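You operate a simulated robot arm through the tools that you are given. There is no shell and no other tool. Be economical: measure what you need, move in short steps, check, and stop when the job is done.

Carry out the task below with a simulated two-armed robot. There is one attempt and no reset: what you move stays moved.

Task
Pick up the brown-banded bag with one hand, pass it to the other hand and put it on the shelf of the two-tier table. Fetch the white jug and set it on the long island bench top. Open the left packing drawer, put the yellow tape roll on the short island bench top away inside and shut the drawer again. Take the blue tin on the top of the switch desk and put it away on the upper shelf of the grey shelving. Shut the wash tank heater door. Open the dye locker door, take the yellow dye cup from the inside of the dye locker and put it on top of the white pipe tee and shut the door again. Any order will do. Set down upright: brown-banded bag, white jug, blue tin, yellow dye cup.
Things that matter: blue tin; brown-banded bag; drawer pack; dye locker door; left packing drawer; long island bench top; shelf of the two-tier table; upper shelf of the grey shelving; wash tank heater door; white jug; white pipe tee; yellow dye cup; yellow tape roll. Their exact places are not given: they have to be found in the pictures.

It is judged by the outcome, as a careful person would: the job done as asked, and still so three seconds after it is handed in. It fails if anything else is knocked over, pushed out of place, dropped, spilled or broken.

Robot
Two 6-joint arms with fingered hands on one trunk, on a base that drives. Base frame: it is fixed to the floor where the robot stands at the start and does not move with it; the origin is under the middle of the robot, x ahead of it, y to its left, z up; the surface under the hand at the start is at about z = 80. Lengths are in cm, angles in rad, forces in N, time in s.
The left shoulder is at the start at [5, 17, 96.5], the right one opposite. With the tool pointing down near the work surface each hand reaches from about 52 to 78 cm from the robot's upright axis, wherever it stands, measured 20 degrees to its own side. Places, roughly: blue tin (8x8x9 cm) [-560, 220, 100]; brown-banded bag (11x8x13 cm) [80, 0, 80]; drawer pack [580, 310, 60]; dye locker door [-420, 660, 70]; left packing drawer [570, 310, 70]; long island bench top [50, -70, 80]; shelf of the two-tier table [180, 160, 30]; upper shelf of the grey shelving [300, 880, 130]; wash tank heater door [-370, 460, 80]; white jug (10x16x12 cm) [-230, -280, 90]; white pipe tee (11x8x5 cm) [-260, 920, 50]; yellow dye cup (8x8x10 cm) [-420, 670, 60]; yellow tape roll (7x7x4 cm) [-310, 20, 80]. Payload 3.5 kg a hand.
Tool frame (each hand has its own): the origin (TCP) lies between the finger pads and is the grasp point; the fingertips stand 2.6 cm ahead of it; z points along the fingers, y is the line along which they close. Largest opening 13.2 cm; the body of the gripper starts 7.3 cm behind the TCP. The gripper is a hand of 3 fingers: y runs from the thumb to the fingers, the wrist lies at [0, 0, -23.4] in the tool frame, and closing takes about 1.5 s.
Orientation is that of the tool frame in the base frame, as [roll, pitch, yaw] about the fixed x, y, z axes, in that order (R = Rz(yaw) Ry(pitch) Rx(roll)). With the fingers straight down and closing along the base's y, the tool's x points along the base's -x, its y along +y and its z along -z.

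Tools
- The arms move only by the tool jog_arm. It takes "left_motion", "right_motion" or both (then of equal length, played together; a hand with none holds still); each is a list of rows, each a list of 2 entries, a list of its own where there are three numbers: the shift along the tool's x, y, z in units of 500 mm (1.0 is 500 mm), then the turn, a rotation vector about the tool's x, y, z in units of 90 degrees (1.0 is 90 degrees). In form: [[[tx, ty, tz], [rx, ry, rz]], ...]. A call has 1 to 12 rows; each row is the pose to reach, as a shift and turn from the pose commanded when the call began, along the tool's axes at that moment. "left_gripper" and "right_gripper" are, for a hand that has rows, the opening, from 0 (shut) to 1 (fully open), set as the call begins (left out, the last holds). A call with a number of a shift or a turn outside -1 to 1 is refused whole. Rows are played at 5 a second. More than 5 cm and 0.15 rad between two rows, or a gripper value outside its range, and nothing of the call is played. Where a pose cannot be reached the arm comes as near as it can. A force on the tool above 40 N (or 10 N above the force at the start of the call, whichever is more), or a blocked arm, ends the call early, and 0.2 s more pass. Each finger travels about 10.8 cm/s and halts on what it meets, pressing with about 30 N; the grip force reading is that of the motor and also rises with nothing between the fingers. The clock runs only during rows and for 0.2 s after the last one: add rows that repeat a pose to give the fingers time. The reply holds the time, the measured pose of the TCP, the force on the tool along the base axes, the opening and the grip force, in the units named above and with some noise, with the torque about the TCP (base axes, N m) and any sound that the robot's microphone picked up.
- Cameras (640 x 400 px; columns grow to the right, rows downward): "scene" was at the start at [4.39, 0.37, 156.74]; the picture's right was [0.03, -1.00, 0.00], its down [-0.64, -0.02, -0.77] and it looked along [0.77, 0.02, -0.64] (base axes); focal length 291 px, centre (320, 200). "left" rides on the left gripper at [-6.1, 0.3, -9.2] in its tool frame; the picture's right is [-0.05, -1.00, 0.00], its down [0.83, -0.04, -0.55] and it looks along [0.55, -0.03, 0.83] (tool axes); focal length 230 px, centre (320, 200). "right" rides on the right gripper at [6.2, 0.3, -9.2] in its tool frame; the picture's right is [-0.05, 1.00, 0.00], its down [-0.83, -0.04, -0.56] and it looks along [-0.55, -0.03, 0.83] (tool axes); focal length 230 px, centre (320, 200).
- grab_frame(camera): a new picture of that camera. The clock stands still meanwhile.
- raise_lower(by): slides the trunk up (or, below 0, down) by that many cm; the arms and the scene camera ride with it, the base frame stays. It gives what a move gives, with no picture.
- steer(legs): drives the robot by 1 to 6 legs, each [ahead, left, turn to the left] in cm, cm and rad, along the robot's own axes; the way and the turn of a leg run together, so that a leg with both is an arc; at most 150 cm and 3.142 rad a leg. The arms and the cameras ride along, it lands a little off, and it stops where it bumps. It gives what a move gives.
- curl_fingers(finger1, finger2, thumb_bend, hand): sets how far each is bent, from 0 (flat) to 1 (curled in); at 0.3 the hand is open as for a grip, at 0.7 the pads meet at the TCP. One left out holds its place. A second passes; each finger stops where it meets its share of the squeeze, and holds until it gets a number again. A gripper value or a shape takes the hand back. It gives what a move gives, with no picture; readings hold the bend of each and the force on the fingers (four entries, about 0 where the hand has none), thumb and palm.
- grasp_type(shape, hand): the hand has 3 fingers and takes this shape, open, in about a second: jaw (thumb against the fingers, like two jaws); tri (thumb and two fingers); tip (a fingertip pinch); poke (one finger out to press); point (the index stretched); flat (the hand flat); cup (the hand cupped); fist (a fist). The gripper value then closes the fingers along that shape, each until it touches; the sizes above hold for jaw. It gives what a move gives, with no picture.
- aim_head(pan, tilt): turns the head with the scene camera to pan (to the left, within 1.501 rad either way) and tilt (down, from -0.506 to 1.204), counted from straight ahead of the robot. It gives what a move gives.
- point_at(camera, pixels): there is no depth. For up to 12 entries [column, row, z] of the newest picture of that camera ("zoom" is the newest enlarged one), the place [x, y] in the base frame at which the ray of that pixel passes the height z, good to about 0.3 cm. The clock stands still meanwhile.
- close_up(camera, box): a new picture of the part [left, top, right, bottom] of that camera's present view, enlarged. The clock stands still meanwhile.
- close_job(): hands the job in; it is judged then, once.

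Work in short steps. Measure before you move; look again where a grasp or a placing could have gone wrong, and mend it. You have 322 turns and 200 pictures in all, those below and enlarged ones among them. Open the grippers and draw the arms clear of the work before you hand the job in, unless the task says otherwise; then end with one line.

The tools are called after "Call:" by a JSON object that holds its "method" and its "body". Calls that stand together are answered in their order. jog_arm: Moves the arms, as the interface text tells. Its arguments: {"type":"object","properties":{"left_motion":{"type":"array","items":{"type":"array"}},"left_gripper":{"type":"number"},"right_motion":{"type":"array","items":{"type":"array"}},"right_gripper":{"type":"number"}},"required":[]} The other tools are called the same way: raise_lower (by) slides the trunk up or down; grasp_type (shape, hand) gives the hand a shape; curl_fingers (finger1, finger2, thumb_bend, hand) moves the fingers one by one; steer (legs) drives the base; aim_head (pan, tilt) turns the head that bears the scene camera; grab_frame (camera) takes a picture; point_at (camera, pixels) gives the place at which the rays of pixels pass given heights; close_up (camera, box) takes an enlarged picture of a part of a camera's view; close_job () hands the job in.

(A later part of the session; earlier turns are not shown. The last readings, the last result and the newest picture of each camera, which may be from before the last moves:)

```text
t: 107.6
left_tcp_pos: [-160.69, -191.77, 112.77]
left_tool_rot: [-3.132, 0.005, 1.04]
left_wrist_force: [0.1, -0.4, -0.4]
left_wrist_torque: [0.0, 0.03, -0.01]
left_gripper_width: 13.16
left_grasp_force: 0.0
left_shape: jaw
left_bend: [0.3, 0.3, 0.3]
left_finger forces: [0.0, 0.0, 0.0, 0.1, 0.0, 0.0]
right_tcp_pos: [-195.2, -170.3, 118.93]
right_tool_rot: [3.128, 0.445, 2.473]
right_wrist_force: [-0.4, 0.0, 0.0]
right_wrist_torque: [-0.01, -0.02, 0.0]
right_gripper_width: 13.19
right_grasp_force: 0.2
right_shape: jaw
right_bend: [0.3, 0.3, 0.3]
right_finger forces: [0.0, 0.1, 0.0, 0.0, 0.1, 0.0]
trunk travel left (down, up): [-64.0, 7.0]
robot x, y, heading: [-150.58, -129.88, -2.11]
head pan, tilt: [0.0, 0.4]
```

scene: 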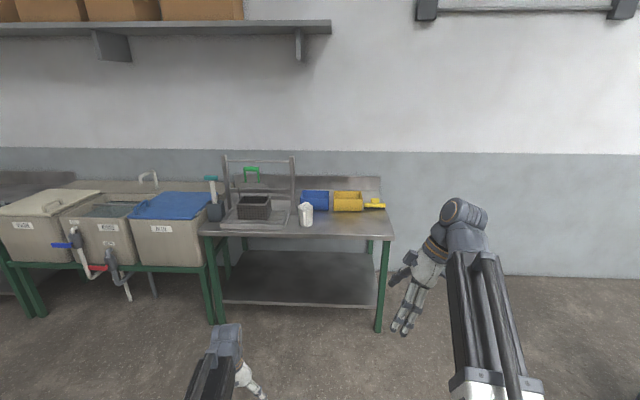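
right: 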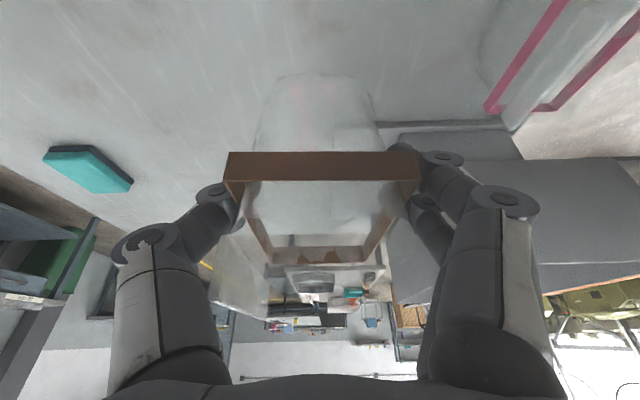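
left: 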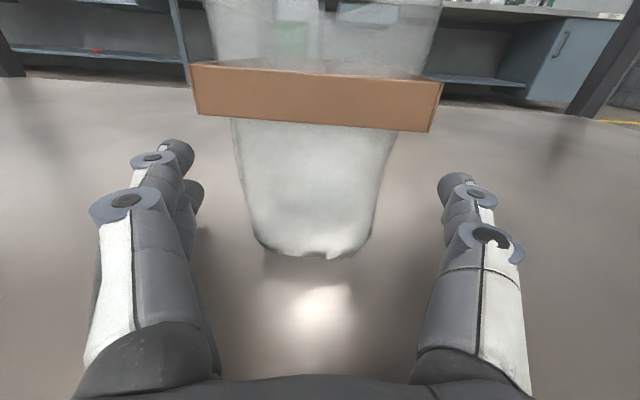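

After a -0.055 turn the jug is at L≈18.5, 168 cm ahead. I square up, drive 100 cm ahead and look again.

Call:
{"method": "steer", "body": {"legs": [[0, 0, -0.055], [100, 0, 0]]}}

Call:
{"method": "aim_head", "body": {"pan": 0.2, "tilt": 0.75}}

Call:
{"method": "grab_frame", "body": {"camera": "scene"}}

Call:
{"method": "grab_frame", "body": {"camera": "left"}}

```text
t: 113.3
left_tcp_pos: [-221.64, -274.65, 112.72]
left_tool_rot: [-3.132, 0.004, 0.975]
left_wrist_force: [-1.3, -0.2, 0.3]
left_wrist_torque: [0.02, 0.0, 0.0]
left_gripper_width: 13.19
left_grasp_force: 0.1
left_shape: jaw
left_bend: [0.3, 0.3, 0.3]
left_finger forces: [0.1, 0.1, 0.0, 0.0, 0.0, 0.0]
right_tcp_pos: [-254.69, -251.02, 118.97]
right_tool_rot: [3.127, 0.444, 2.407]
right_wrist_force: [-0.9, 1.5, 0.9]
right_wrist_torque: [-0.02, -0.01, 0.0]
right_gripper_width: 13.18
right_grasp_force: 0.0
right_shape: jaw
right_bend: [0.3, 0.3, 0.3]
right_finger forces: [0.1, 0.1, 0.0, 0.0, 0.0, 0.0]
trunk travel left (down, up): [-64.0, 7.0]
robot x, y, heading: [-207.53, -213.86, -2.175]
head pan, tilt: [0.0, 0.4]
```

```text
t: 114.1
left_tcp_pos: [-221.61, -274.64, 112.74]
left_tool_rot: [-3.132, 0.005, 0.974]
left_wrist_force: [-0.4, -0.2, 0.0]
left_wrist_torque: [-0.03, -0.01, 0.04]
left_gripper_width: 13.2
left_grasp_force: 0.1
left_shape: jaw
left_bend: [0.3, 0.3, 0.3]
left_finger forces: [0.0, 0.0, 0.0, 0.1, 0.0, 0.1]
right_tcp_pos: [-254.49, -251.0, 118.79]
right_tool_rot: [3.127, 0.445, 2.407]
right_wrist_force: [0.6, -0.7, -0.7]
right_wrist_torque: [-0.01, -0.01, 0.01]
right_gripper_width: 13.16
right_grasp_force: 0.2
right_shape: jaw
right_bend: [0.3, 0.3, 0.3]
right_finger forces: [0.0, 0.1, 0.0, 0.1, 0.0, 0.1]
trunk travel left (down, up): [-64.0, 7.0]
robot x, y, heading: [-207.31, -214.04, -2.175]
head pan, tilt: [0.201, 0.75]
```

```text
152 pictures are left
```

scene: 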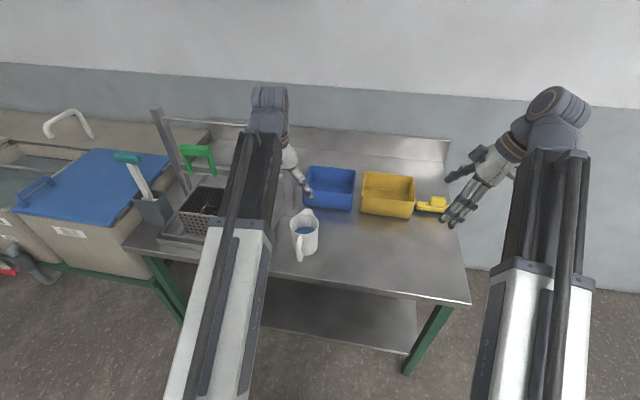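

```text
151 pictures are left
```

left: 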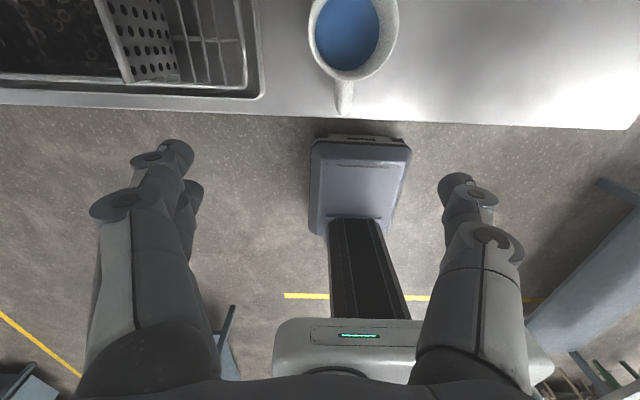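

The jug holds a blue liquid, so I must keep it level. I measure its rim from the left camera.

Call:
{"method": "point_at", "body": {"camera": "left", "pixels": [[310, 30, 91], [399, 28, 91], [354, 82, 91], [345, 112, 90], [262, 50, 80]]}}

Call:
{"method": "close_up", "body": {"camera": "scene", "box": [240, 150, 400, 280]}}

Call:
{"method": "point_at", "body": {"camera": "scene", "pixels": [[290, 224, 91], [319, 224, 91], [305, 209, 91], [305, 254, 79]]}}

```text
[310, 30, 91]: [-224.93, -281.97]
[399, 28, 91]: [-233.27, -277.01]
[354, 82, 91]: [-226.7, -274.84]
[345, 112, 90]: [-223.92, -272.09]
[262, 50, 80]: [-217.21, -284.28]
```

```text
3.08 times, centred on (320, 215) of scene
```

zoom: 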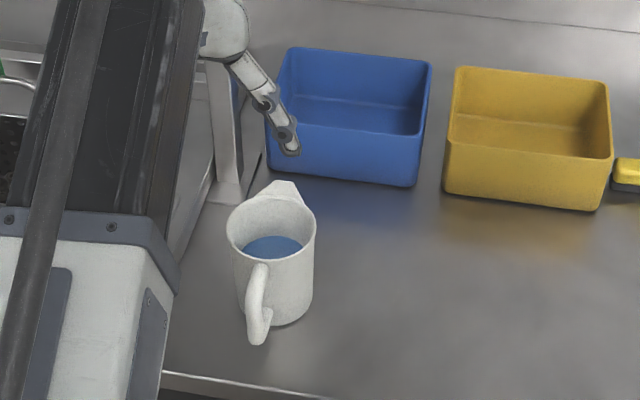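

```text
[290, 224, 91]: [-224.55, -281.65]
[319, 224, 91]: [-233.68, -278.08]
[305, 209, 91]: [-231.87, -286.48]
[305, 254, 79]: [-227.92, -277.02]
```

The rim centre is at about (-229.2,-279.4), width 9.5, with the handle toward me. I move above it, staying 4 cm over the rim.

Call:
{"method": "jog_arm", "body": {"left_motion": [[[-0.055, -0.024, 0.02], [0, 0, 0]], [[-0.11, -0.048, 0.06], [0, 0, 0]], [[-0.165, -0.072, 0.13], [0, 0, 0]], [[-0.165, -0.072, 0.22], [0, 0, 0]], [[-0.165, -0.072, 0.28], [0, 0, 0]], [[-0.165, -0.072, 0.28], [0, 0, 0]]], "left_gripper": 1}}

Call:
{"method": "grab_frame", "body": {"camera": "left"}}

Call:
{"method": "close_up", "body": {"camera": "scene", "box": [240, 150, 400, 280]}}

```text
t: 115.5
left_tcp_pos: [-229.25, -279.42, 98.73]
left_tool_rot: [-3.133, 0.004, 0.975]
left_wrist_force: [0.2, -0.8, 0.4]
left_wrist_torque: [0.0, 0.01, 0.01]
left_gripper_width: 13.2
left_grasp_force: 0.1
left_shape: jaw
left_bend: [0.3, 0.3, 0.3]
left_finger forces: [0.0, 0.0, 0.1, 0.0, 0.0, 0.1]
right_tcp_pos: [-254.66, -250.97, 118.89]
right_tool_rot: [3.128, 0.445, 2.407]
right_wrist_force: [-0.3, 0.3, -0.5]
right_wrist_torque: [-0.02, -0.01, 0.01]
right_gripper_width: 13.18
right_grasp_force: 0.0
right_shape: jaw
right_bend: [0.3, 0.3, 0.3]
right_finger forces: [0.0, 0.1, 0.0, 0.0, 0.0, 0.1]
trunk travel left (down, up): [-64.0, 7.0]
robot x, y, heading: [-207.54, -213.6, -2.176]
head pan, tilt: [0.201, 0.75]
```

```text
149 pictures are left
```

left: 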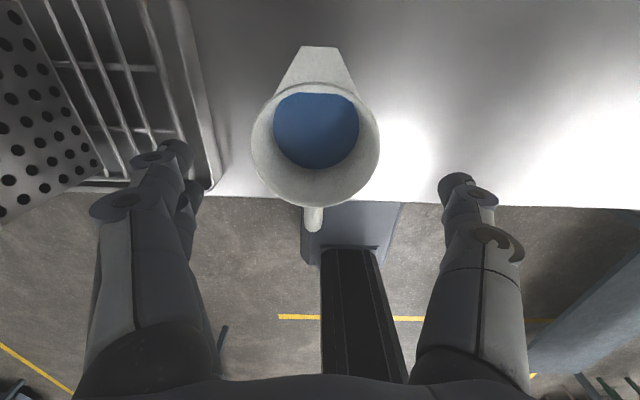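

```text
3.08 times, centred on (320, 215) of scene
```

zoom: 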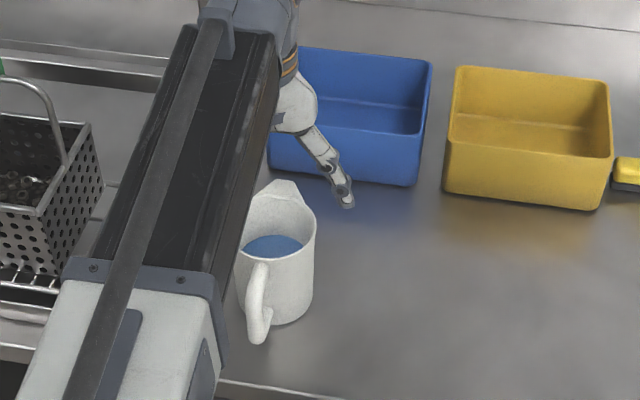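

Centred over the rim. I check that the blue box's front face is clear of where the thumb goes down.

Call:
{"method": "point_at", "body": {"camera": "zoom", "pixels": [[272, 168, 79], [416, 187, 79], [280, 325, 79]]}}

```text
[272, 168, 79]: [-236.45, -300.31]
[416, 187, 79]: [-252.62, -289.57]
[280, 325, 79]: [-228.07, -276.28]
```

The box is 21 cm behind; clear. I descend to z≈87 and close gently.

Call:
{"method": "jog_arm", "body": {"left_motion": [[[0, 0.004, 0.08], [0, 0, 0]], [[0, 0.004, 0.16], [0, 0, 0]], [[0, 0.004, 0.235], [0, 0, 0]], [[0, 0.004, 0.235], [0, 0, 0]]]}}

Call:
{"method": "jog_arm", "body": {"left_motion": [[[0, 0, 0], [0, 0, 0]], [[0, 0, 0], [0, 0, 0]], [[0, 0, 0], [0, 0, 0]], [[0, 0, 0], [0, 0, 0]], [[0, 0, 0], [0, 0, 0]], [[0, 0, 0], [0, 0, 0]]], "left_gripper": 0.55}}

Call:
{"method": "grab_frame", "body": {"camera": "left"}}

```text
t: 116.4
left_tcp_pos: [-229.19, -279.77, 87.84]
left_tool_rot: [-3.136, 0.019, 0.974]
left_wrist_force: [2.4, 4.2, 25.4]
left_wrist_torque: [-0.22, -0.08, 0.08]
left_gripper_width: 13.12
left_grasp_force: 0.0
left_shape: jaw
left_bend: [0.3, 0.3, 0.3]
left_finger forces: [4.3, 11.9, 0.0, 0.0, 13.2, 0.1]
right_tcp_pos: [-254.48, -250.78, 118.97]
right_tool_rot: [3.129, 0.443, 2.41]
right_wrist_force: [0.1, 0.1, 0.9]
right_wrist_torque: [0.0, -0.02, 0.01]
right_gripper_width: 13.19
right_grasp_force: 0.2
right_shape: jaw
right_bend: [0.3, 0.3, 0.3]
right_finger forces: [0.1, 0.0, 0.0, 0.0, 0.0, 0.1]
trunk travel left (down, up): [-64.0, 7.0]
robot x, y, heading: [-207.02, -214.06, -2.171]
head pan, tilt: [0.201, 0.75]
stopped in row 4 (left hand): the force on the tool passed its limit at 42 N (the readings are from after the stop); the commanded pose is now the measured one
```

```text
t: 117.8
left_tcp_pos: [-229.28, -279.76, 87.83]
left_tool_rot: [-3.137, 0.018, 0.974]
left_wrist_force: [5.4, -3.9, 39.7]
left_wrist_torque: [-0.25, -0.32, 0.18]
left_gripper_width: 8.51
left_grasp_force: 29.8
left_shape: jaw
left_bend: [0.71, 0.71, 0.68]
left_finger forces: [21.9, 31.7, 0.1, 0.1, 35.9, 0.0]
right_tcp_pos: [-254.48, -250.69, 119.04]
right_tool_rot: [3.128, 0.445, 2.409]
right_wrist_force: [-0.1, 0.2, -0.1]
right_wrist_torque: [0.03, -0.03, -0.04]
right_gripper_width: 13.21
right_grasp_force: 0.0
right_shape: jaw
right_bend: [0.3, 0.3, 0.3]
right_finger forces: [0.0, 0.0, 0.0, 0.0, 0.1, 0.0]
trunk travel left (down, up): [-64.0, 7.0]
robot x, y, heading: [-207.42, -214.09, -2.172]
head pan, tilt: [0.201, 0.75]
```

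```text
147 pictures are left
```

left: 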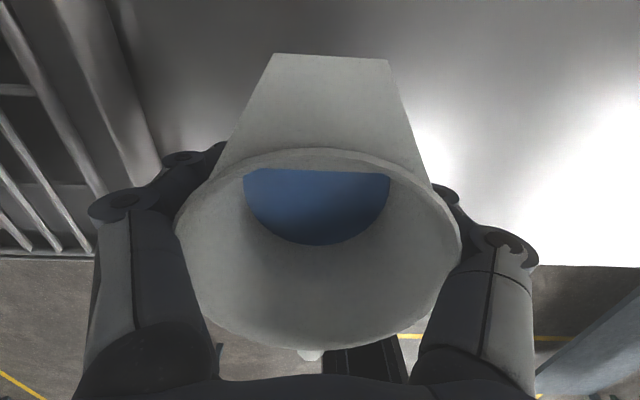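

The rim touched the finger roots, but the pads closed on the body (8.5 cm, ~30 N). I lift slowly 2 cm and check.

Call:
{"method": "jog_arm", "body": {"left_motion": [[[0, 0, -0.01], [0, 0, 0]], [[0, 0, -0.02], [0, 0, 0]], [[0, 0, -0.03], [0, 0, 0]], [[0, 0, -0.05], [0, 0, 0]], [[0, 0, -0.05], [0, 0, 0]]]}}

Call:
{"method": "close_up", "body": {"camera": "scene", "box": [240, 150, 400, 280]}}

Call:
{"method": "grab_frame", "body": {"camera": "left"}}

```text
t: 119.0
left_tcp_pos: [-229.23, -279.76, 89.91]
left_tool_rot: [-3.135, 0.014, 0.974]
left_wrist_force: [-0.8, 0.5, -4.9]
left_wrist_torque: [-0.03, 0.02, -0.05]
left_gripper_width: 8.43
left_grasp_force: 30.0
left_shape: jaw
left_bend: [0.71, 0.71, 0.68]
left_finger forces: [16.2, 22.0, 0.1, 0.0, 34.1, 0.0]
right_tcp_pos: [-254.62, -251.02, 118.8]
right_tool_rot: [3.127, 0.445, 2.407]
right_wrist_force: [0.1, 0.6, 0.0]
right_wrist_torque: [0.04, 0.04, -0.02]
right_gripper_width: 13.17
right_grasp_force: 0.1
right_shape: jaw
right_bend: [0.3, 0.3, 0.3]
right_finger forces: [0.0, 0.1, 0.1, 0.0, 0.0, 0.0]
trunk travel left (down, up): [-64.0, 7.0]
robot x, y, heading: [-207.34, -214.18, -2.176]
head pan, tilt: [0.201, 0.75]
```

```text
3.08 times, centred on (320, 215) of scene
```

zoom: 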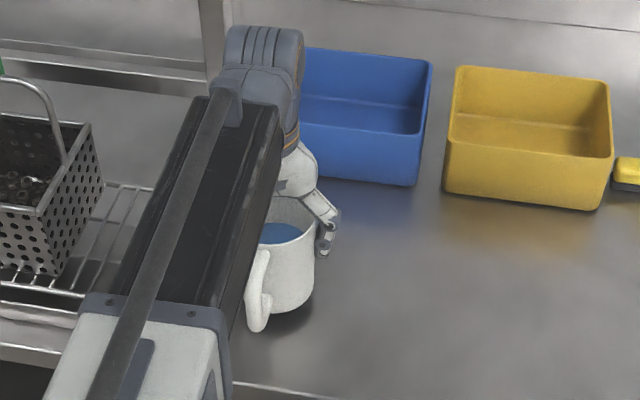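

```text
145 pictures are left
```

left: 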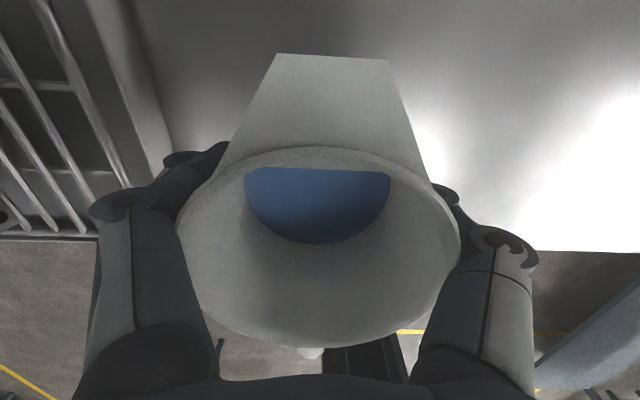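

The jug hangs level (about 0.5 kg). I lift it well clear, back down the aisle and turn to face the long island bench.

Call:
{"method": "jog_arm", "body": {"left_motion": [[[0, 0, -0.05], [0, 0, 0]], [[0, 0, -0.12], [0, 0, 0]], [[0, 0, -0.19], [0, 0, 0]], [[0, 0, -0.26], [0, 0, 0]], [[0, 0, -0.33], [0, 0, 0]], [[0, 0, -0.4], [0, 0, 0]], [[0, 0, -0.44], [0, 0, 0]]]}}

Call:
{"method": "steer", "body": {"legs": [[-95, 0, 0], [-95, 0, 0], [0, 0, 0.8], [0, 0, 0.8]]}}

Call:
{"method": "aim_head", "body": {"pan": 0.0, "tilt": 0.6}}

Call:
{"method": "grab_frame", "body": {"camera": "scene"}}

Call:
{"method": "grab_frame", "body": {"camera": "left"}}

```text
t: 120.6
left_tcp_pos: [-228.93, -279.62, 112.12]
left_tool_rot: [-3.135, 0.014, 0.975]
left_wrist_force: [0.2, 0.6, -4.7]
left_wrist_torque: [-0.04, 0.02, 0.0]
left_gripper_width: 8.45
left_grasp_force: 29.8
left_shape: jaw
left_bend: [0.71, 0.71, 0.68]
left_finger forces: [16.2, 21.9, 0.0, 0.0, 34.1, 0.1]
right_tcp_pos: [-254.67, -250.99, 118.89]
right_tool_rot: [3.128, 0.447, 2.406]
right_wrist_force: [-0.2, -0.3, 0.1]
right_wrist_torque: [-0.01, 0.0, 0.02]
right_gripper_width: 13.21
right_grasp_force: 0.0
right_shape: jaw
right_bend: [0.3, 0.3, 0.3]
right_finger forces: [0.0, 0.0, 0.1, 0.0, 0.0, 0.0]
trunk travel left (down, up): [-64.0, 7.0]
robot x, y, heading: [-207.24, -213.75, -2.173]
head pan, tilt: [0.201, 0.75]
```

```text
t: 134.5
left_tcp_pos: [-31.36, -72.74, 111.97]
left_tool_rot: [-3.135, 0.014, 2.612]
left_wrist_force: [0.6, -0.6, -4.0]
left_wrist_torque: [-0.05, -0.01, 0.01]
left_gripper_width: 8.43
left_grasp_force: 29.9
left_shape: jaw
left_bend: [0.71, 0.71, 0.68]
left_finger forces: [15.6, 21.0, 0.1, 0.0, 33.3, 0.1]
right_tcp_pos: [-58.07, -100.24, 118.83]
right_tool_rot: [3.128, 0.445, -2.237]
right_wrist_force: [-0.6, 0.4, -0.2]
right_wrist_torque: [-0.02, 0.0, 0.0]
right_gripper_width: 13.2
right_grasp_force: 0.0
right_shape: jaw
right_bend: [0.3, 0.3, 0.3]
right_finger forces: [0.0, 0.1, 0.0, 0.1, 0.0, 0.0]
trunk travel left (down, up): [-64.0, 7.0]
robot x, y, heading: [-98.39, -55.65, -0.533]
head pan, tilt: [0.201, 0.75]
```

```text
t: 135.2
left_tcp_pos: [-31.35, -72.74, 112.06]
left_tool_rot: [-3.134, 0.014, 2.614]
left_wrist_force: [0.5, 0.0, -3.5]
left_wrist_torque: [-0.01, -0.05, -0.01]
left_gripper_width: 8.45
left_grasp_force: 30.5
left_shape: jaw
left_bend: [0.71, 0.71, 0.68]
left_finger forces: [15.6, 21.0, 0.0, 0.0, 33.3, 0.0]
right_tcp_pos: [-58.1, -100.23, 118.87]
right_tool_rot: [3.127, 0.445, -2.238]
right_wrist_force: [-0.5, -0.3, 0.2]
right_wrist_torque: [-0.01, -0.01, -0.03]
right_gripper_width: 13.19
right_grasp_force: 0.1
right_shape: jaw
right_bend: [0.3, 0.3, 0.3]
right_finger forces: [0.1, 0.0, 0.0, 0.0, 0.1, 0.0]
trunk travel left (down, up): [-64.0, 7.0]
robot x, y, heading: [-98.38, -55.39, -0.534]
head pan, tilt: [0.0, 0.6]
```

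```text
144 pictures are left
```

scene: 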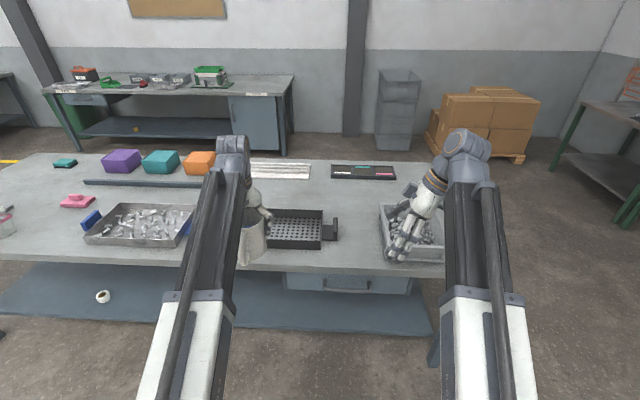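

```text
143 pictures are left
```

left: 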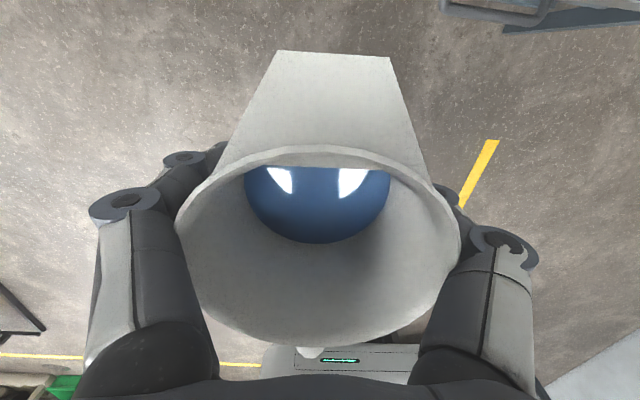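

Jug is steady. I measure the free areas on the bench: the gap right of the black tray (345–380, 235) and the strip behind it (row ~195).

Call:
{"method": "point_at", "body": {"camera": "scene", "pixels": [[338, 240, 80], [340, 222, 80], [383, 262, 80], [381, 206, 80], [335, 210, 80], [370, 268, 80], [320, 180, 80], [395, 180, 80], [270, 209, 82], [358, 163, 80], [280, 180, 80]]}}

Call:
{"method": "close_up", "body": {"camera": "scene", "box": [240, 140, 460, 290]}}

```text
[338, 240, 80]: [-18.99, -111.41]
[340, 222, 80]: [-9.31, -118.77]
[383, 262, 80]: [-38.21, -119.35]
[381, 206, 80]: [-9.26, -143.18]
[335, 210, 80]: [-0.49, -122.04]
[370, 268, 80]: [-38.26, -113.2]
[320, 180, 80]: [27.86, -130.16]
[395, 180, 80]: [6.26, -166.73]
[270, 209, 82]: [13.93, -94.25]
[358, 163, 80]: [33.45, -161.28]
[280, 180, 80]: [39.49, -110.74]
```

```text
2.67 times, centred on (350, 215) of scene
```

zoom: 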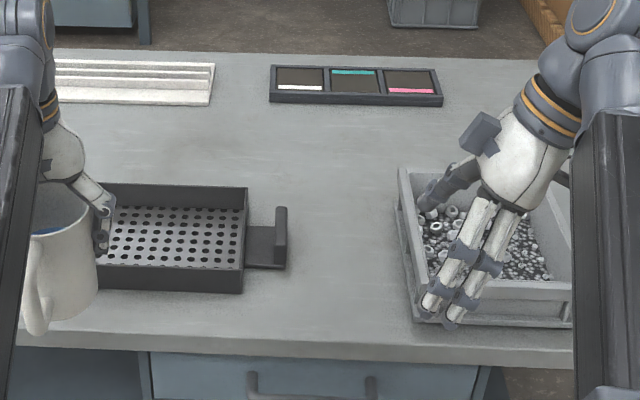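

I'll set the jug at about (-8,-127): behind the black tray's handle and left of the fastener tray. I square up, shift right 30 and go ahead 40.

Call:
{"method": "steer", "body": {"legs": [[0, 0, -0.036], [0, -30, 0], [42, 0, 0]]}}

Call:
{"method": "grab_frame", "body": {"camera": "scene"}}

Call:
{"method": "grab_frame", "body": {"camera": "left"}}

```text
t: 139.9
left_tcp_pos: [-12.42, -123.06, 112.05]
left_tool_rot: [-3.134, 0.014, 2.58]
left_wrist_force: [0.6, 0.4, -3.9]
left_wrist_torque: [0.0, -0.03, 0.0]
left_gripper_width: 8.44
left_grasp_force: 29.8
left_shape: jaw
left_bend: [0.71, 0.71, 0.68]
left_finger forces: [15.5, 20.9, 0.0, 0.0, 33.3, 0.0]
right_tcp_pos: [-40.27, -149.86, 118.96]
right_tool_rot: [3.126, 0.444, -2.27]
right_wrist_force: [0.1, -0.1, 0.3]
right_wrist_torque: [-0.04, 0.02, 0.01]
right_gripper_width: 13.18
right_grasp_force: 0.0
right_shape: jaw
right_bend: [0.3, 0.3, 0.3]
right_finger forces: [0.1, 0.1, 0.0, 0.0, 0.0, 0.1]
trunk travel left (down, up): [-64.0, 7.0]
robot x, y, heading: [-78.92, -104.08, -0.572]
head pan, tilt: [0.0, 0.6]
```

```text
141 pictures are left
```

scene: 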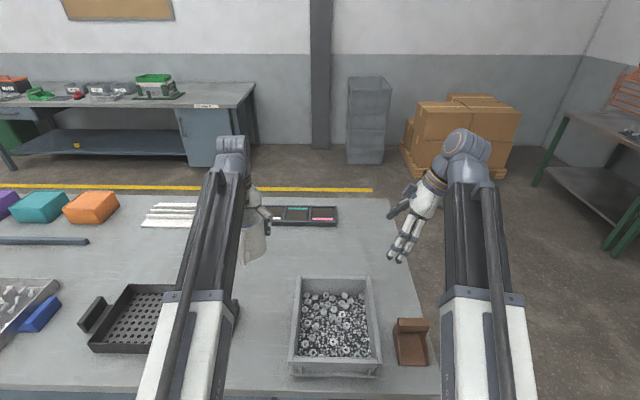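

```text
140 pictures are left
```

left: 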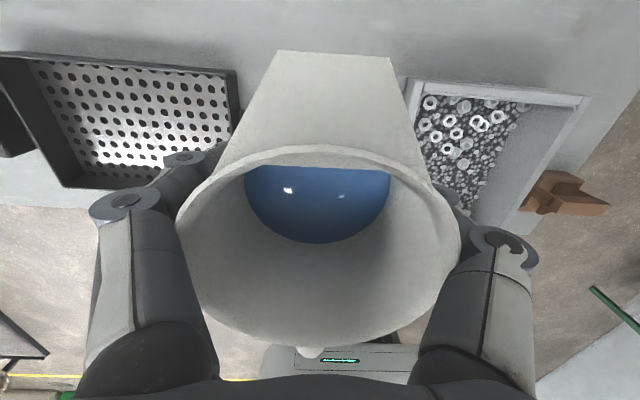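

I measure the neighbouring tray corners from the left camera to pick the exact landing spot.

Call:
{"method": "point_at", "body": {"camera": "left", "pixels": [[237, 68, 85], [408, 80, 88], [450, 180, 88], [590, 95, 88], [70, 188, 85], [190, 30, 80], [430, 30, 80]]}}

Call:
{"method": "point_at", "body": {"camera": "scene", "pixels": [[297, 278, 88], [290, 365, 88], [238, 305, 80], [238, 270, 80], [275, 255, 80], [275, 224, 80], [388, 200, 80]]}}

```text
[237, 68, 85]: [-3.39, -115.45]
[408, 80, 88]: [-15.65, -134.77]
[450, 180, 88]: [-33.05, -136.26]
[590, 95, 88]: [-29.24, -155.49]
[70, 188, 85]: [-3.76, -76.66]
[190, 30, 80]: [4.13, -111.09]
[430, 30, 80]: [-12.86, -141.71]
```

```text
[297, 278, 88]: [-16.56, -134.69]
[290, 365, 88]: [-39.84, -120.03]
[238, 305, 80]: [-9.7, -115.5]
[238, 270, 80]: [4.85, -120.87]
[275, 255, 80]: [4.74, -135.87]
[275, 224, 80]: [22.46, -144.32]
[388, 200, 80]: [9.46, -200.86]
```

The free area begins behind u≈60; I move the jug 14 cm further in (9 by base, 5 by arm) and lower to 2 cm above the top.

Call:
{"method": "steer", "body": {"legs": [[9, 0, 0]]}}

Call:
{"method": "jog_arm", "body": {"left_motion": [[[-0.05, 0, 0.06], [0, 0, 0]], [[-0.1, 0, 0.12], [0, 0, 0]], [[-0.1, 0, 0.2], [0, 0, 0]], [[-0.1, 0, 0.28], [0, 0, 0]], [[-0.1, 0, 0.36], [0, 0, 0]], [[-0.1, 0, 0.42], [0, 0, 0]], [[-0.1, 0, 0.42], [0, 0, 0]]]}}

Call:
{"method": "grab_frame", "body": {"camera": "left"}}

Call:
{"method": "grab_frame", "body": {"camera": "scene"}}

```text
t: 141.0
left_tcp_pos: [-4.63, -128.0, 111.86]
left_tool_rot: [-3.136, 0.012, 2.582]
left_wrist_force: [1.2, -0.3, -4.8]
left_wrist_torque: [0.03, 0.01, 0.01]
left_gripper_width: 8.43
left_grasp_force: 30.0
left_shape: jaw
left_bend: [0.71, 0.71, 0.68]
left_finger forces: [15.6, 20.9, 0.0, 0.0, 33.4, 0.0]
right_tcp_pos: [-32.41, -154.83, 118.64]
right_tool_rot: [3.125, 0.445, -2.27]
right_wrist_force: [0.5, -0.1, 0.2]
right_wrist_torque: [0.03, 0.03, -0.01]
right_gripper_width: 13.19
right_grasp_force: 0.1
right_shape: jaw
right_bend: [0.3, 0.3, 0.3]
right_finger forces: [0.1, 0.1, 0.0, 0.0, 0.1, 0.1]
trunk travel left (down, up): [-64.0, 7.0]
robot x, y, heading: [-71.43, -108.7, -0.568]
head pan, tilt: [0.0, 0.6]
```

```text
t: 142.6
left_tcp_pos: [-0.53, -130.92, 91.35]
left_tool_rot: [-3.133, 0.013, 2.582]
left_wrist_force: [-0.5, -0.3, -4.5]
left_wrist_torque: [-0.05, -0.07, 0.04]
left_gripper_width: 8.42
left_grasp_force: 30.0
left_shape: jaw
left_bend: [0.71, 0.71, 0.68]
left_finger forces: [15.5, 21.0, 0.0, 0.1, 33.3, 0.0]
right_tcp_pos: [-32.45, -154.84, 119.0]
right_tool_rot: [3.128, 0.446, -2.266]
right_wrist_force: [0.5, 0.4, 0.0]
right_wrist_torque: [0.01, 0.01, 0.01]
right_gripper_width: 13.2
right_grasp_force: 0.1
right_shape: jaw
right_bend: [0.3, 0.3, 0.3]
right_finger forces: [0.0, 0.1, 0.0, 0.0, 0.0, 0.0]
trunk travel left (down, up): [-64.0, 7.0]
robot x, y, heading: [-71.13, -109.01, -0.569]
head pan, tilt: [0.0, 0.6]
```

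```text
139 pictures are left
```

left: 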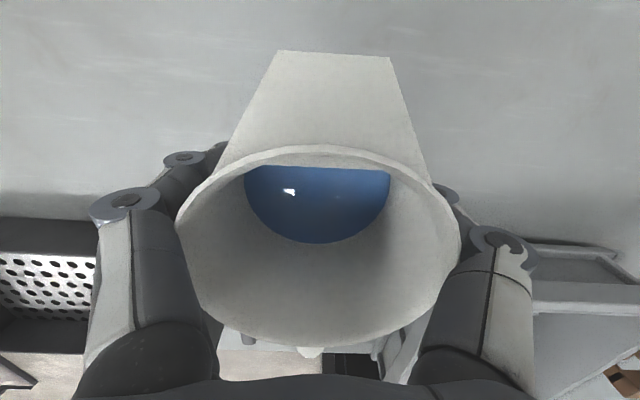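

```text
138 pictures are left
```

scene: 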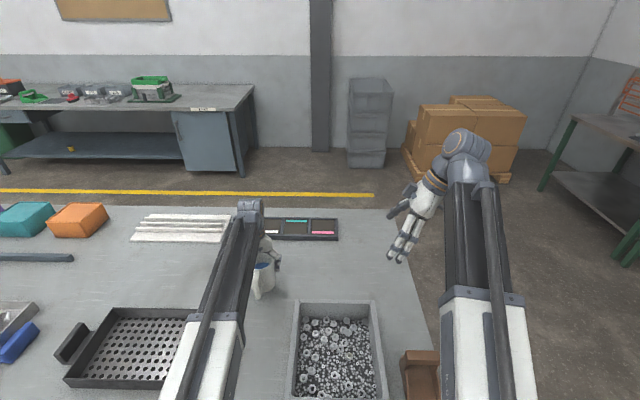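

The spot beneath is free. I lower in small steps until contact.

Call:
{"method": "jog_arm", "body": {"left_motion": [[[0, 0, 0.02], [0, 0, 0]], [[0, 0, 0.035], [0, 0, 0]], [[0, 0, 0.045], [0, 0, 0]], [[0, 0, 0.055], [0, 0, 0]], [[0, 0, 0.055], [0, 0, 0]]]}}

```text
t: 143.8
left_tcp_pos: [-0.2, -131.03, 88.43]
left_tool_rot: [-3.136, 0.015, 2.581]
left_wrist_force: [-0.2, 0.5, -4.5]
left_wrist_torque: [-0.04, -0.06, -0.06]
left_gripper_width: 8.45
left_grasp_force: 30.0
left_shape: jaw
left_bend: [0.71, 0.71, 0.68]
left_finger forces: [15.5, 20.8, 0.1, 0.1, 33.4, 0.1]
right_tcp_pos: [-32.38, -154.74, 118.91]
right_tool_rot: [3.128, 0.444, -2.267]
right_wrist_force: [-0.3, 0.6, -0.6]
right_wrist_torque: [-0.01, 0.0, -0.03]
right_gripper_width: 13.18
right_grasp_force: 0.1
right_shape: jaw
right_bend: [0.3, 0.3, 0.3]
right_finger forces: [0.1, 0.1, 0.0, 0.1, 0.1, 0.0]
trunk travel left (down, up): [-64.0, 7.0]
robot x, y, heading: [-71.11, -108.87, -0.567]
head pan, tilt: [0.0, 0.6]
```

Not touching yet; I continue in 3 mm steps.

Call:
{"method": "jog_arm", "body": {"left_motion": [[[0, 0, 0.006], [0, 0, 0]], [[0, 0, 0.012], [0, 0, 0]], [[0, 0, 0.018], [0, 0, 0]], [[0, 0, 0.018], [0, 0, 0]]]}}

```text
t: 144.8
left_tcp_pos: [-0.38, -130.96, 87.84]
left_tool_rot: [-3.136, 0.019, 2.582]
left_wrist_force: [4.3, -2.7, 26.9]
left_wrist_torque: [0.2, 0.02, 0.0]
left_gripper_width: 8.44
left_grasp_force: 29.8
left_shape: jaw
left_bend: [0.71, 0.71, 0.69]
left_finger forces: [17.8, 24.6, 0.1, 0.0, 36.9, 0.0]
right_tcp_pos: [-32.51, -154.75, 118.86]
right_tool_rot: [3.129, 0.445, -2.269]
right_wrist_force: [-0.2, -0.8, 0.1]
right_wrist_torque: [-0.03, 0.01, -0.01]
right_gripper_width: 13.19
right_grasp_force: 0.0
right_shape: jaw
right_bend: [0.3, 0.3, 0.3]
right_finger forces: [0.1, 0.0, 0.0, 0.0, 0.1, 0.1]
trunk travel left (down, up): [-64.0, 7.0]
robot x, y, heading: [-71.44, -108.71, -0.566]
head pan, tilt: [0.0, 0.6]
```

Contact at z≈87.8 (27 N). I ease up 3 mm and open.

Call:
{"method": "jog_arm", "body": {"left_motion": [[[0, 0, -0.007], [0, 0, 0]], [[0, 0, -0.007], [0, 0, 0]]]}}

Call:
{"method": "jog_arm", "body": {"left_motion": [[[0, 0, 0], [0, 0, 0]], [[0, 0, 0], [0, 0, 0]], [[0, 0, 0], [0, 0, 0]], [[0, 0, 0], [0, 0, 0]], [[0, 0, 0], [0, 0, 0]], [[0, 0, 0], [0, 0, 0]]], "left_gripper": 1}}

Call:
{"method": "jog_arm", "body": {"left_motion": [[[0, 0, -0.03], [0, 0, 0]], [[0, 0, -0.08], [0, 0, 0]], [[0, 0, -0.15], [0, 0, 0]], [[0, 0, -0.24], [0, 0, 0]], [[0, 0, -0.33], [0, 0, 0]], [[0, 0, -0.42], [0, 0, 0]], [[0, 0, -0.48], [0, 0, 0]]]}}

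Call:
{"method": "grab_frame", "body": {"camera": "left"}}

```text
t: 145.4
left_tcp_pos: [-0.14, -130.93, 87.8]
left_tool_rot: [-3.133, 0.015, 2.58]
left_wrist_force: [5.2, -4.2, 15.9]
left_wrist_torque: [0.09, -0.17, -0.02]
left_gripper_width: 8.41
left_grasp_force: 29.9
left_shape: jaw
left_bend: [0.71, 0.71, 0.69]
left_finger forces: [17.0, 22.1, 0.1, 0.0, 36.4, 0.0]
right_tcp_pos: [-32.42, -154.81, 118.96]
right_tool_rot: [3.129, 0.444, -2.267]
right_wrist_force: [0.2, 1.2, 0.4]
right_wrist_torque: [-0.01, 0.03, 0.02]
right_gripper_width: 13.21
right_grasp_force: 0.1
right_shape: jaw
right_bend: [0.3, 0.3, 0.3]
right_finger forces: [0.1, 0.1, 0.0, 0.0, 0.0, 0.0]
trunk travel left (down, up): [-64.0, 7.0]
robot x, y, heading: [-71.39, -108.8, -0.568]
head pan, tilt: [0.0, 0.6]
```

```text
t: 146.8
left_tcp_pos: [-0.35, -130.86, 87.92]
left_tool_rot: [-3.134, 0.015, 2.582]
left_wrist_force: [0.4, -4.9, 14.8]
left_wrist_torque: [0.07, 0.15, 0.1]
left_gripper_width: 13.16
left_grasp_force: 0.1
left_shape: jaw
left_bend: [0.3, 0.3, 0.3]
left_finger forces: [2.5, 7.5, 0.1, 0.0, 15.3, 0.0]
right_tcp_pos: [-32.57, -154.68, 118.93]
right_tool_rot: [3.128, 0.445, -2.268]
right_wrist_force: [-0.4, -0.3, 0.2]
right_wrist_torque: [-0.01, 0.01, 0.0]
right_gripper_width: 13.19
right_grasp_force: 0.1
right_shape: jaw
right_bend: [0.3, 0.3, 0.3]
right_finger forces: [0.0, 0.0, 0.0, 0.0, 0.1, 0.0]
trunk travel left (down, up): [-64.0, 7.0]
robot x, y, heading: [-71.37, -109.07, -0.569]
head pan, tilt: [0.0, 0.6]
```

```text
t: 148.4
left_tcp_pos: [-0.45, -130.58, 111.96]
left_tool_rot: [-3.134, 0.015, 2.582]
left_wrist_force: [0.3, 0.0, 0.5]
left_wrist_torque: [0.02, -0.01, 0.02]
left_gripper_width: 13.22
left_grasp_force: 0.1
left_shape: jaw
left_bend: [0.3, 0.3, 0.3]
left_finger forces: [0.0, 0.1, 0.0, 0.0, 0.0, 0.0]
right_tcp_pos: [-32.45, -154.85, 118.81]
right_tool_rot: [3.128, 0.445, -2.267]
right_wrist_force: [0.2, -0.2, -0.6]
right_wrist_torque: [0.01, 0.0, 0.0]
right_gripper_width: 13.19
right_grasp_force: 0.1
right_shape: jaw
right_bend: [0.3, 0.3, 0.3]
right_finger forces: [0.0, 0.0, 0.0, 0.0, 0.0, 0.0]
trunk travel left (down, up): [-64.0, 7.0]
robot x, y, heading: [-70.72, -108.87, -0.569]
head pan, tilt: [0.0, 0.6]
```

```text
137 pictures are left
```

left: 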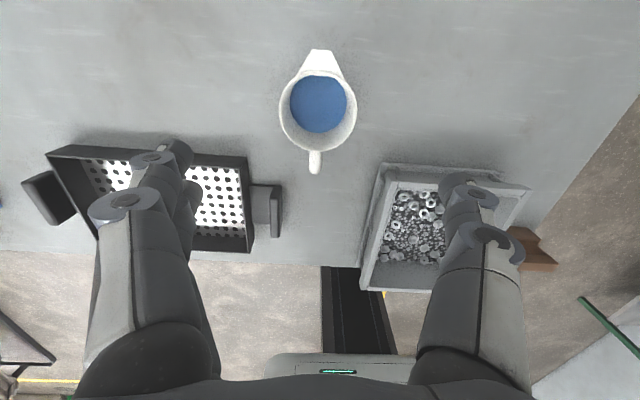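

The jug stands upright and untouched by the trays. Next I back away, turn around (left, by 2.4 rad) and look for the way to the wash tank and dye locker.

Call:
{"method": "steer", "body": {"legs": [[-55, 0, 0], [0, 0, 1.2], [0, 0, 1.2]]}}

Call:
{"method": "aim_head", "body": {"pan": 0.0, "tilt": 0.25}}

Call:
{"method": "grab_frame", "body": {"camera": "scene"}}

Call:
{"method": "aim_head", "body": {"pan": 1.0, "tilt": 0.25}}

Call:
{"method": "grab_frame", "body": {"camera": "scene"}}

Call:
{"method": "aim_head", "body": {"pan": -1.0, "tilt": 0.25}}

Call:
{"method": "grab_frame", "body": {"camera": "scene"}}

```text
t: 157.6
left_tcp_pos: [-155.84, -15.17, 111.88]
left_tool_rot: [-3.135, 0.014, -1.305]
left_wrist_force: [-0.3, 0.3, 0.1]
left_wrist_torque: [0.01, -0.01, -0.04]
left_gripper_width: 13.2
left_grasp_force: 0.1
left_shape: jaw
left_bend: [0.3, 0.3, 0.3]
left_finger forces: [0.1, 0.0, 0.0, 0.0, 0.1, 0.0]
right_tcp_pos: [-115.96, -19.18, 118.83]
right_tool_rot: [3.128, 0.444, 0.129]
right_wrist_force: [0.1, -0.2, 0.3]
right_wrist_torque: [0.0, 0.0, 0.02]
right_gripper_width: 13.19
right_grasp_force: 0.0
right_shape: jaw
right_bend: [0.3, 0.3, 0.3]
right_finger forces: [0.0, 0.0, 0.1, 0.0, 0.1, 0.1]
trunk travel left (down, up): [-64.0, 7.0]
robot x, y, heading: [-118.65, -79.04, 1.829]
head pan, tilt: [0.0, 0.6]
```

```text
t: 158.4
left_tcp_pos: [-155.87, -15.17, 111.82]
left_tool_rot: [-3.134, 0.013, -1.305]
left_wrist_force: [0.6, 0.1, -0.6]
left_wrist_torque: [-0.02, 0.02, 0.02]
left_gripper_width: 13.19
left_grasp_force: 0.1
left_shape: jaw
left_bend: [0.3, 0.3, 0.3]
left_finger forces: [0.1, 0.1, 0.1, 0.1, 0.0, 0.0]
right_tcp_pos: [-115.82, -19.3, 118.92]
right_tool_rot: [3.128, 0.444, 0.126]
right_wrist_force: [-0.1, 0.0, 0.2]
right_wrist_torque: [-0.02, -0.01, 0.0]
right_gripper_width: 13.17
right_grasp_force: 0.2
right_shape: jaw
right_bend: [0.3, 0.3, 0.3]
right_finger forces: [0.1, 0.1, 0.0, 0.0, 0.0, 0.0]
trunk travel left (down, up): [-64.0, 7.0]
robot x, y, heading: [-118.22, -79.23, 1.833]
head pan, tilt: [0.0, 0.25]
```

```text
136 pictures are left
```

scene: 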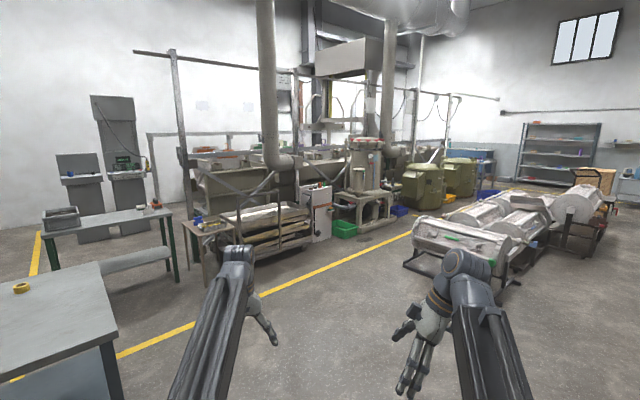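

```text
t: 159.7
left_tcp_pos: [-155.83, -15.15, 111.86]
left_tool_rot: [-3.137, 0.014, -1.306]
left_wrist_force: [0.0, 0.5, -0.2]
left_wrist_torque: [0.03, -0.01, 0.01]
left_gripper_width: 13.17
left_grasp_force: 0.2
left_shape: jaw
left_bend: [0.3, 0.3, 0.3]
left_finger forces: [0.0, 0.0, 0.0, 0.0, 0.0, 0.0]
right_tcp_pos: [-116.01, -19.23, 119.0]
right_tool_rot: [3.127, 0.446, 0.127]
right_wrist_force: [-0.2, -0.7, 0.0]
right_wrist_torque: [-0.01, 0.03, -0.02]
right_gripper_width: 13.19
right_grasp_force: 0.0
right_shape: jaw
right_bend: [0.3, 0.3, 0.3]
right_finger forces: [0.0, 0.0, 0.0, 0.1, 0.0, 0.1]
trunk travel left (down, up): [-64.0, 7.0]
robot x, y, heading: [-118.56, -79.26, 1.829]
head pan, tilt: [1.0, 0.25]
```

```text
135 pictures are left
```

scene: 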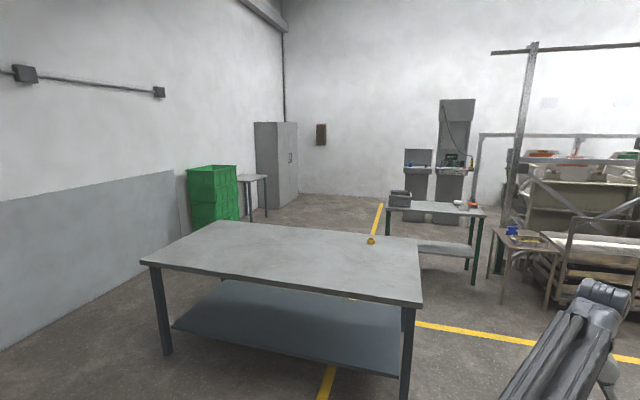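

```text
t: 161.6
left_tcp_pos: [-155.71, -15.09, 111.94]
left_tool_rot: [-3.133, 0.014, -1.306]
left_wrist_force: [0.1, -0.4, 0.3]
left_wrist_torque: [-0.02, 0.0, -0.05]
left_gripper_width: 13.17
left_grasp_force: 0.0
left_shape: jaw
left_bend: [0.3, 0.3, 0.3]
left_finger forces: [0.0, 0.1, 0.1, 0.0, 0.1, 0.0]
right_tcp_pos: [-115.94, -19.2, 118.9]
right_tool_rot: [3.127, 0.445, 0.127]
right_wrist_force: [0.0, -0.6, 0.2]
right_wrist_torque: [0.0, -0.01, 0.02]
right_gripper_width: 13.18
right_grasp_force: 0.0
right_shape: jaw
right_bend: [0.3, 0.3, 0.3]
right_finger forces: [0.0, 0.1, 0.1, 0.0, 0.0, 0.0]
trunk travel left (down, up): [-64.0, 7.0]
robot x, y, heading: [-118.56, -79.56, 1.835]
head pan, tilt: [-1.0, 0.25]
```

```text
134 pictures are left
```

scene: 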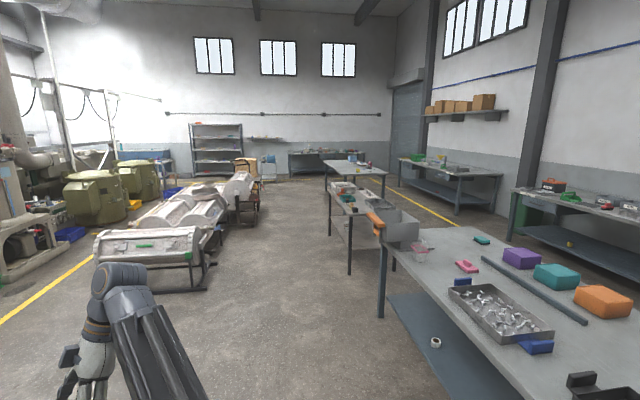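

I zoom in on the wash tank area around the expected bearing of the heater door (column ~270–330 when facing ahead).

Call:
{"method": "aim_head", "body": {"pan": 0.1, "tilt": 0.2}}

Call:
{"method": "close_up", "body": {"camera": "scene", "box": [200, 130, 440, 280]}}

```text
t: 162.9
left_tcp_pos: [-155.8, -15.12, 111.88]
left_tool_rot: [-3.134, 0.013, -1.306]
left_wrist_force: [1.1, 0.0, -0.5]
left_wrist_torque: [0.0, 0.03, -0.03]
left_gripper_width: 13.19
left_grasp_force: 0.1
left_shape: jaw
left_bend: [0.3, 0.3, 0.3]
left_finger forces: [0.0, 0.1, 0.0, 0.1, 0.1, 0.0]
right_tcp_pos: [-115.91, -19.3, 118.9]
right_tool_rot: [3.126, 0.445, 0.127]
right_wrist_force: [0.9, -0.2, -0.1]
right_wrist_torque: [-0.02, 0.05, 0.0]
right_gripper_width: 13.2
right_grasp_force: 0.0
right_shape: jaw
right_bend: [0.3, 0.3, 0.3]
right_finger forces: [0.0, 0.0, 0.0, 0.0, 0.0, 0.0]
trunk travel left (down, up): [-64.0, 7.0]
robot x, y, heading: [-118.59, -78.91, 1.829]
head pan, tilt: [0.099, 0.201]
```

```text
2.67 times, centred on (320, 205) of scene
```

zoom: 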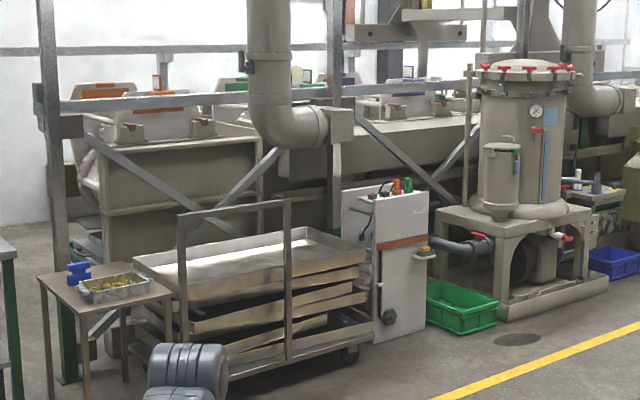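

The target isn't clear from here; I drive 240 cm ahead along the open aisle and look again.

Call:
{"method": "steer", "body": {"legs": [[120, 0, 0.05], [120, 0, 0]]}}

Call:
{"method": "aim_head", "body": {"pan": 0.2, "tilt": 0.3}}

Call:
{"method": "grab_frame", "body": {"camera": "scene"}}

```text
t: 174.8
left_tcp_pos: [-227.76, 214.27, 111.84]
left_tool_rot: [-3.134, 0.014, -1.248]
left_wrist_force: [1.1, -0.2, -0.1]
left_wrist_torque: [-0.01, 0.03, 0.01]
left_gripper_width: 13.19
left_grasp_force: 0.0
left_shape: jaw
left_bend: [0.3, 0.3, 0.3]
left_finger forces: [0.0, 0.0, 0.1, 0.1, 0.0, 0.0]
right_tcp_pos: [-187.77, 212.32, 118.83]
right_tool_rot: [3.129, 0.445, 0.184]
right_wrist_force: [0.0, 0.1, -0.1]
right_wrist_torque: [-0.01, 0.01, -0.01]
right_gripper_width: 13.2
right_grasp_force: 0.1
right_shape: jaw
right_bend: [0.3, 0.3, 0.3]
right_finger forces: [0.1, 0.1, 0.1, 0.0, 0.0, 0.0]
trunk travel left (down, up): [-64.0, 7.0]
robot x, y, heading: [-187.02, 152.41, 1.891]
head pan, tilt: [0.099, 0.201]
```

```text
t: 175.4
left_tcp_pos: [-227.83, 214.18, 111.92]
left_tool_rot: [-3.135, 0.015, -1.247]
left_wrist_force: [0.3, 0.4, 0.1]
left_wrist_torque: [-0.01, 0.0, -0.01]
left_gripper_width: 13.19
left_grasp_force: 0.0
left_shape: jaw
left_bend: [0.3, 0.3, 0.3]
left_finger forces: [0.1, 0.0, 0.0, 0.0, 0.1, 0.1]
right_tcp_pos: [-187.66, 212.49, 118.92]
right_tool_rot: [3.128, 0.444, 0.185]
right_wrist_force: [0.4, -0.4, -0.3]
right_wrist_torque: [-0.01, -0.02, 0.01]
right_gripper_width: 13.17
right_grasp_force: 0.0
right_shape: jaw
right_bend: [0.3, 0.3, 0.3]
right_finger forces: [0.1, 0.1, 0.0, 0.0, 0.1, 0.0]
trunk travel left (down, up): [-64.0, 7.0]
robot x, y, heading: [-187.04, 152.5, 1.891]
head pan, tilt: [0.201, 0.3]
```

```text
132 pictures are left
```

scene: 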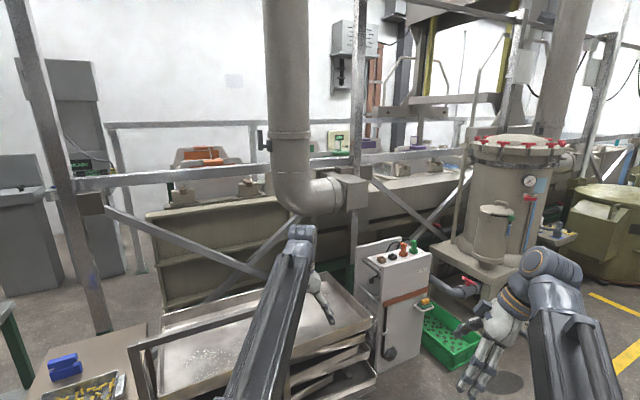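

The white cabinet with buttons at (400,290) has what looks like an open flap on its left (372,262). I measure it and zoom.

Call:
{"method": "point_at", "body": {"camera": "scene", "pixels": [[385, 372, 0], [425, 345, 0], [365, 262, 80], [405, 250, 80], [392, 290, 60], [430, 255, 80]]}}

Call:
{"method": "close_up", "body": {"camera": "scene", "box": [300, 200, 480, 390]}}

```text
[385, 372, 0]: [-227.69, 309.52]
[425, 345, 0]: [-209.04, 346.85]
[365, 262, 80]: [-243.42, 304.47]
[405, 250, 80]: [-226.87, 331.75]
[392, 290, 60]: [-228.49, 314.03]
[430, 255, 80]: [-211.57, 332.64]
```

```text
2.11 times, centred on (390, 295) of scene
```

zoom: 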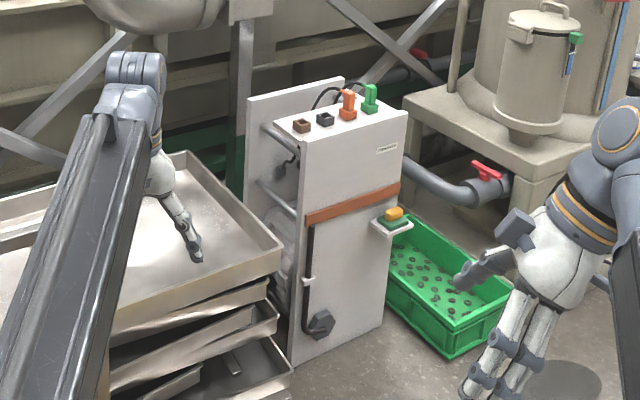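

That is only a pump cart; the heater must be further back along the line. I look further left to find the way round.

Call:
{"method": "aim_head", "body": {"pan": 1.1, "tilt": 0.35}}

Call:
{"method": "grab_frame", "body": {"camera": "scene"}}

```text
t: 176.6
left_tcp_pos: [-227.81, 214.17, 111.9]
left_tool_rot: [-3.134, 0.015, -1.248]
left_wrist_force: [0.2, -0.7, 0.3]
left_wrist_torque: [-0.01, 0.01, 0.01]
left_gripper_width: 13.21
left_grasp_force: 0.0
left_shape: jaw
left_bend: [0.3, 0.3, 0.3]
left_finger forces: [0.0, 0.0, 0.1, 0.0, 0.0, 0.1]
right_tcp_pos: [-187.73, 212.47, 118.89]
right_tool_rot: [3.127, 0.445, 0.185]
right_wrist_force: [-0.3, 0.2, -0.1]
right_wrist_torque: [0.0, -0.04, -0.02]
right_gripper_width: 13.2
right_grasp_force: 0.0
right_shape: jaw
right_bend: [0.3, 0.3, 0.3]
right_finger forces: [0.0, 0.1, 0.0, 0.0, 0.0, 0.1]
trunk travel left (down, up): [-64.0, 7.0]
robot x, y, heading: [-187.04, 152.59, 1.887]
head pan, tilt: [1.1, 0.351]
```

```text
130 pictures are left
```

scene: 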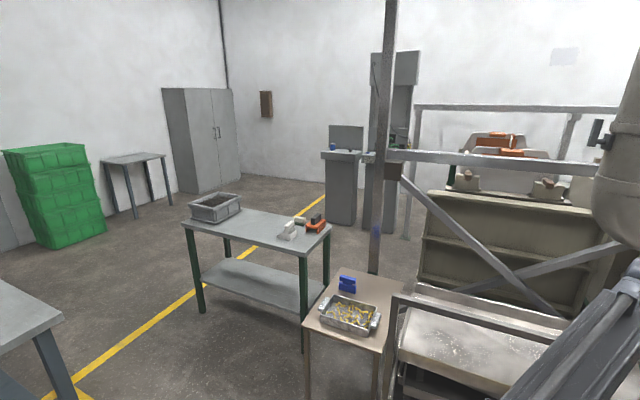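

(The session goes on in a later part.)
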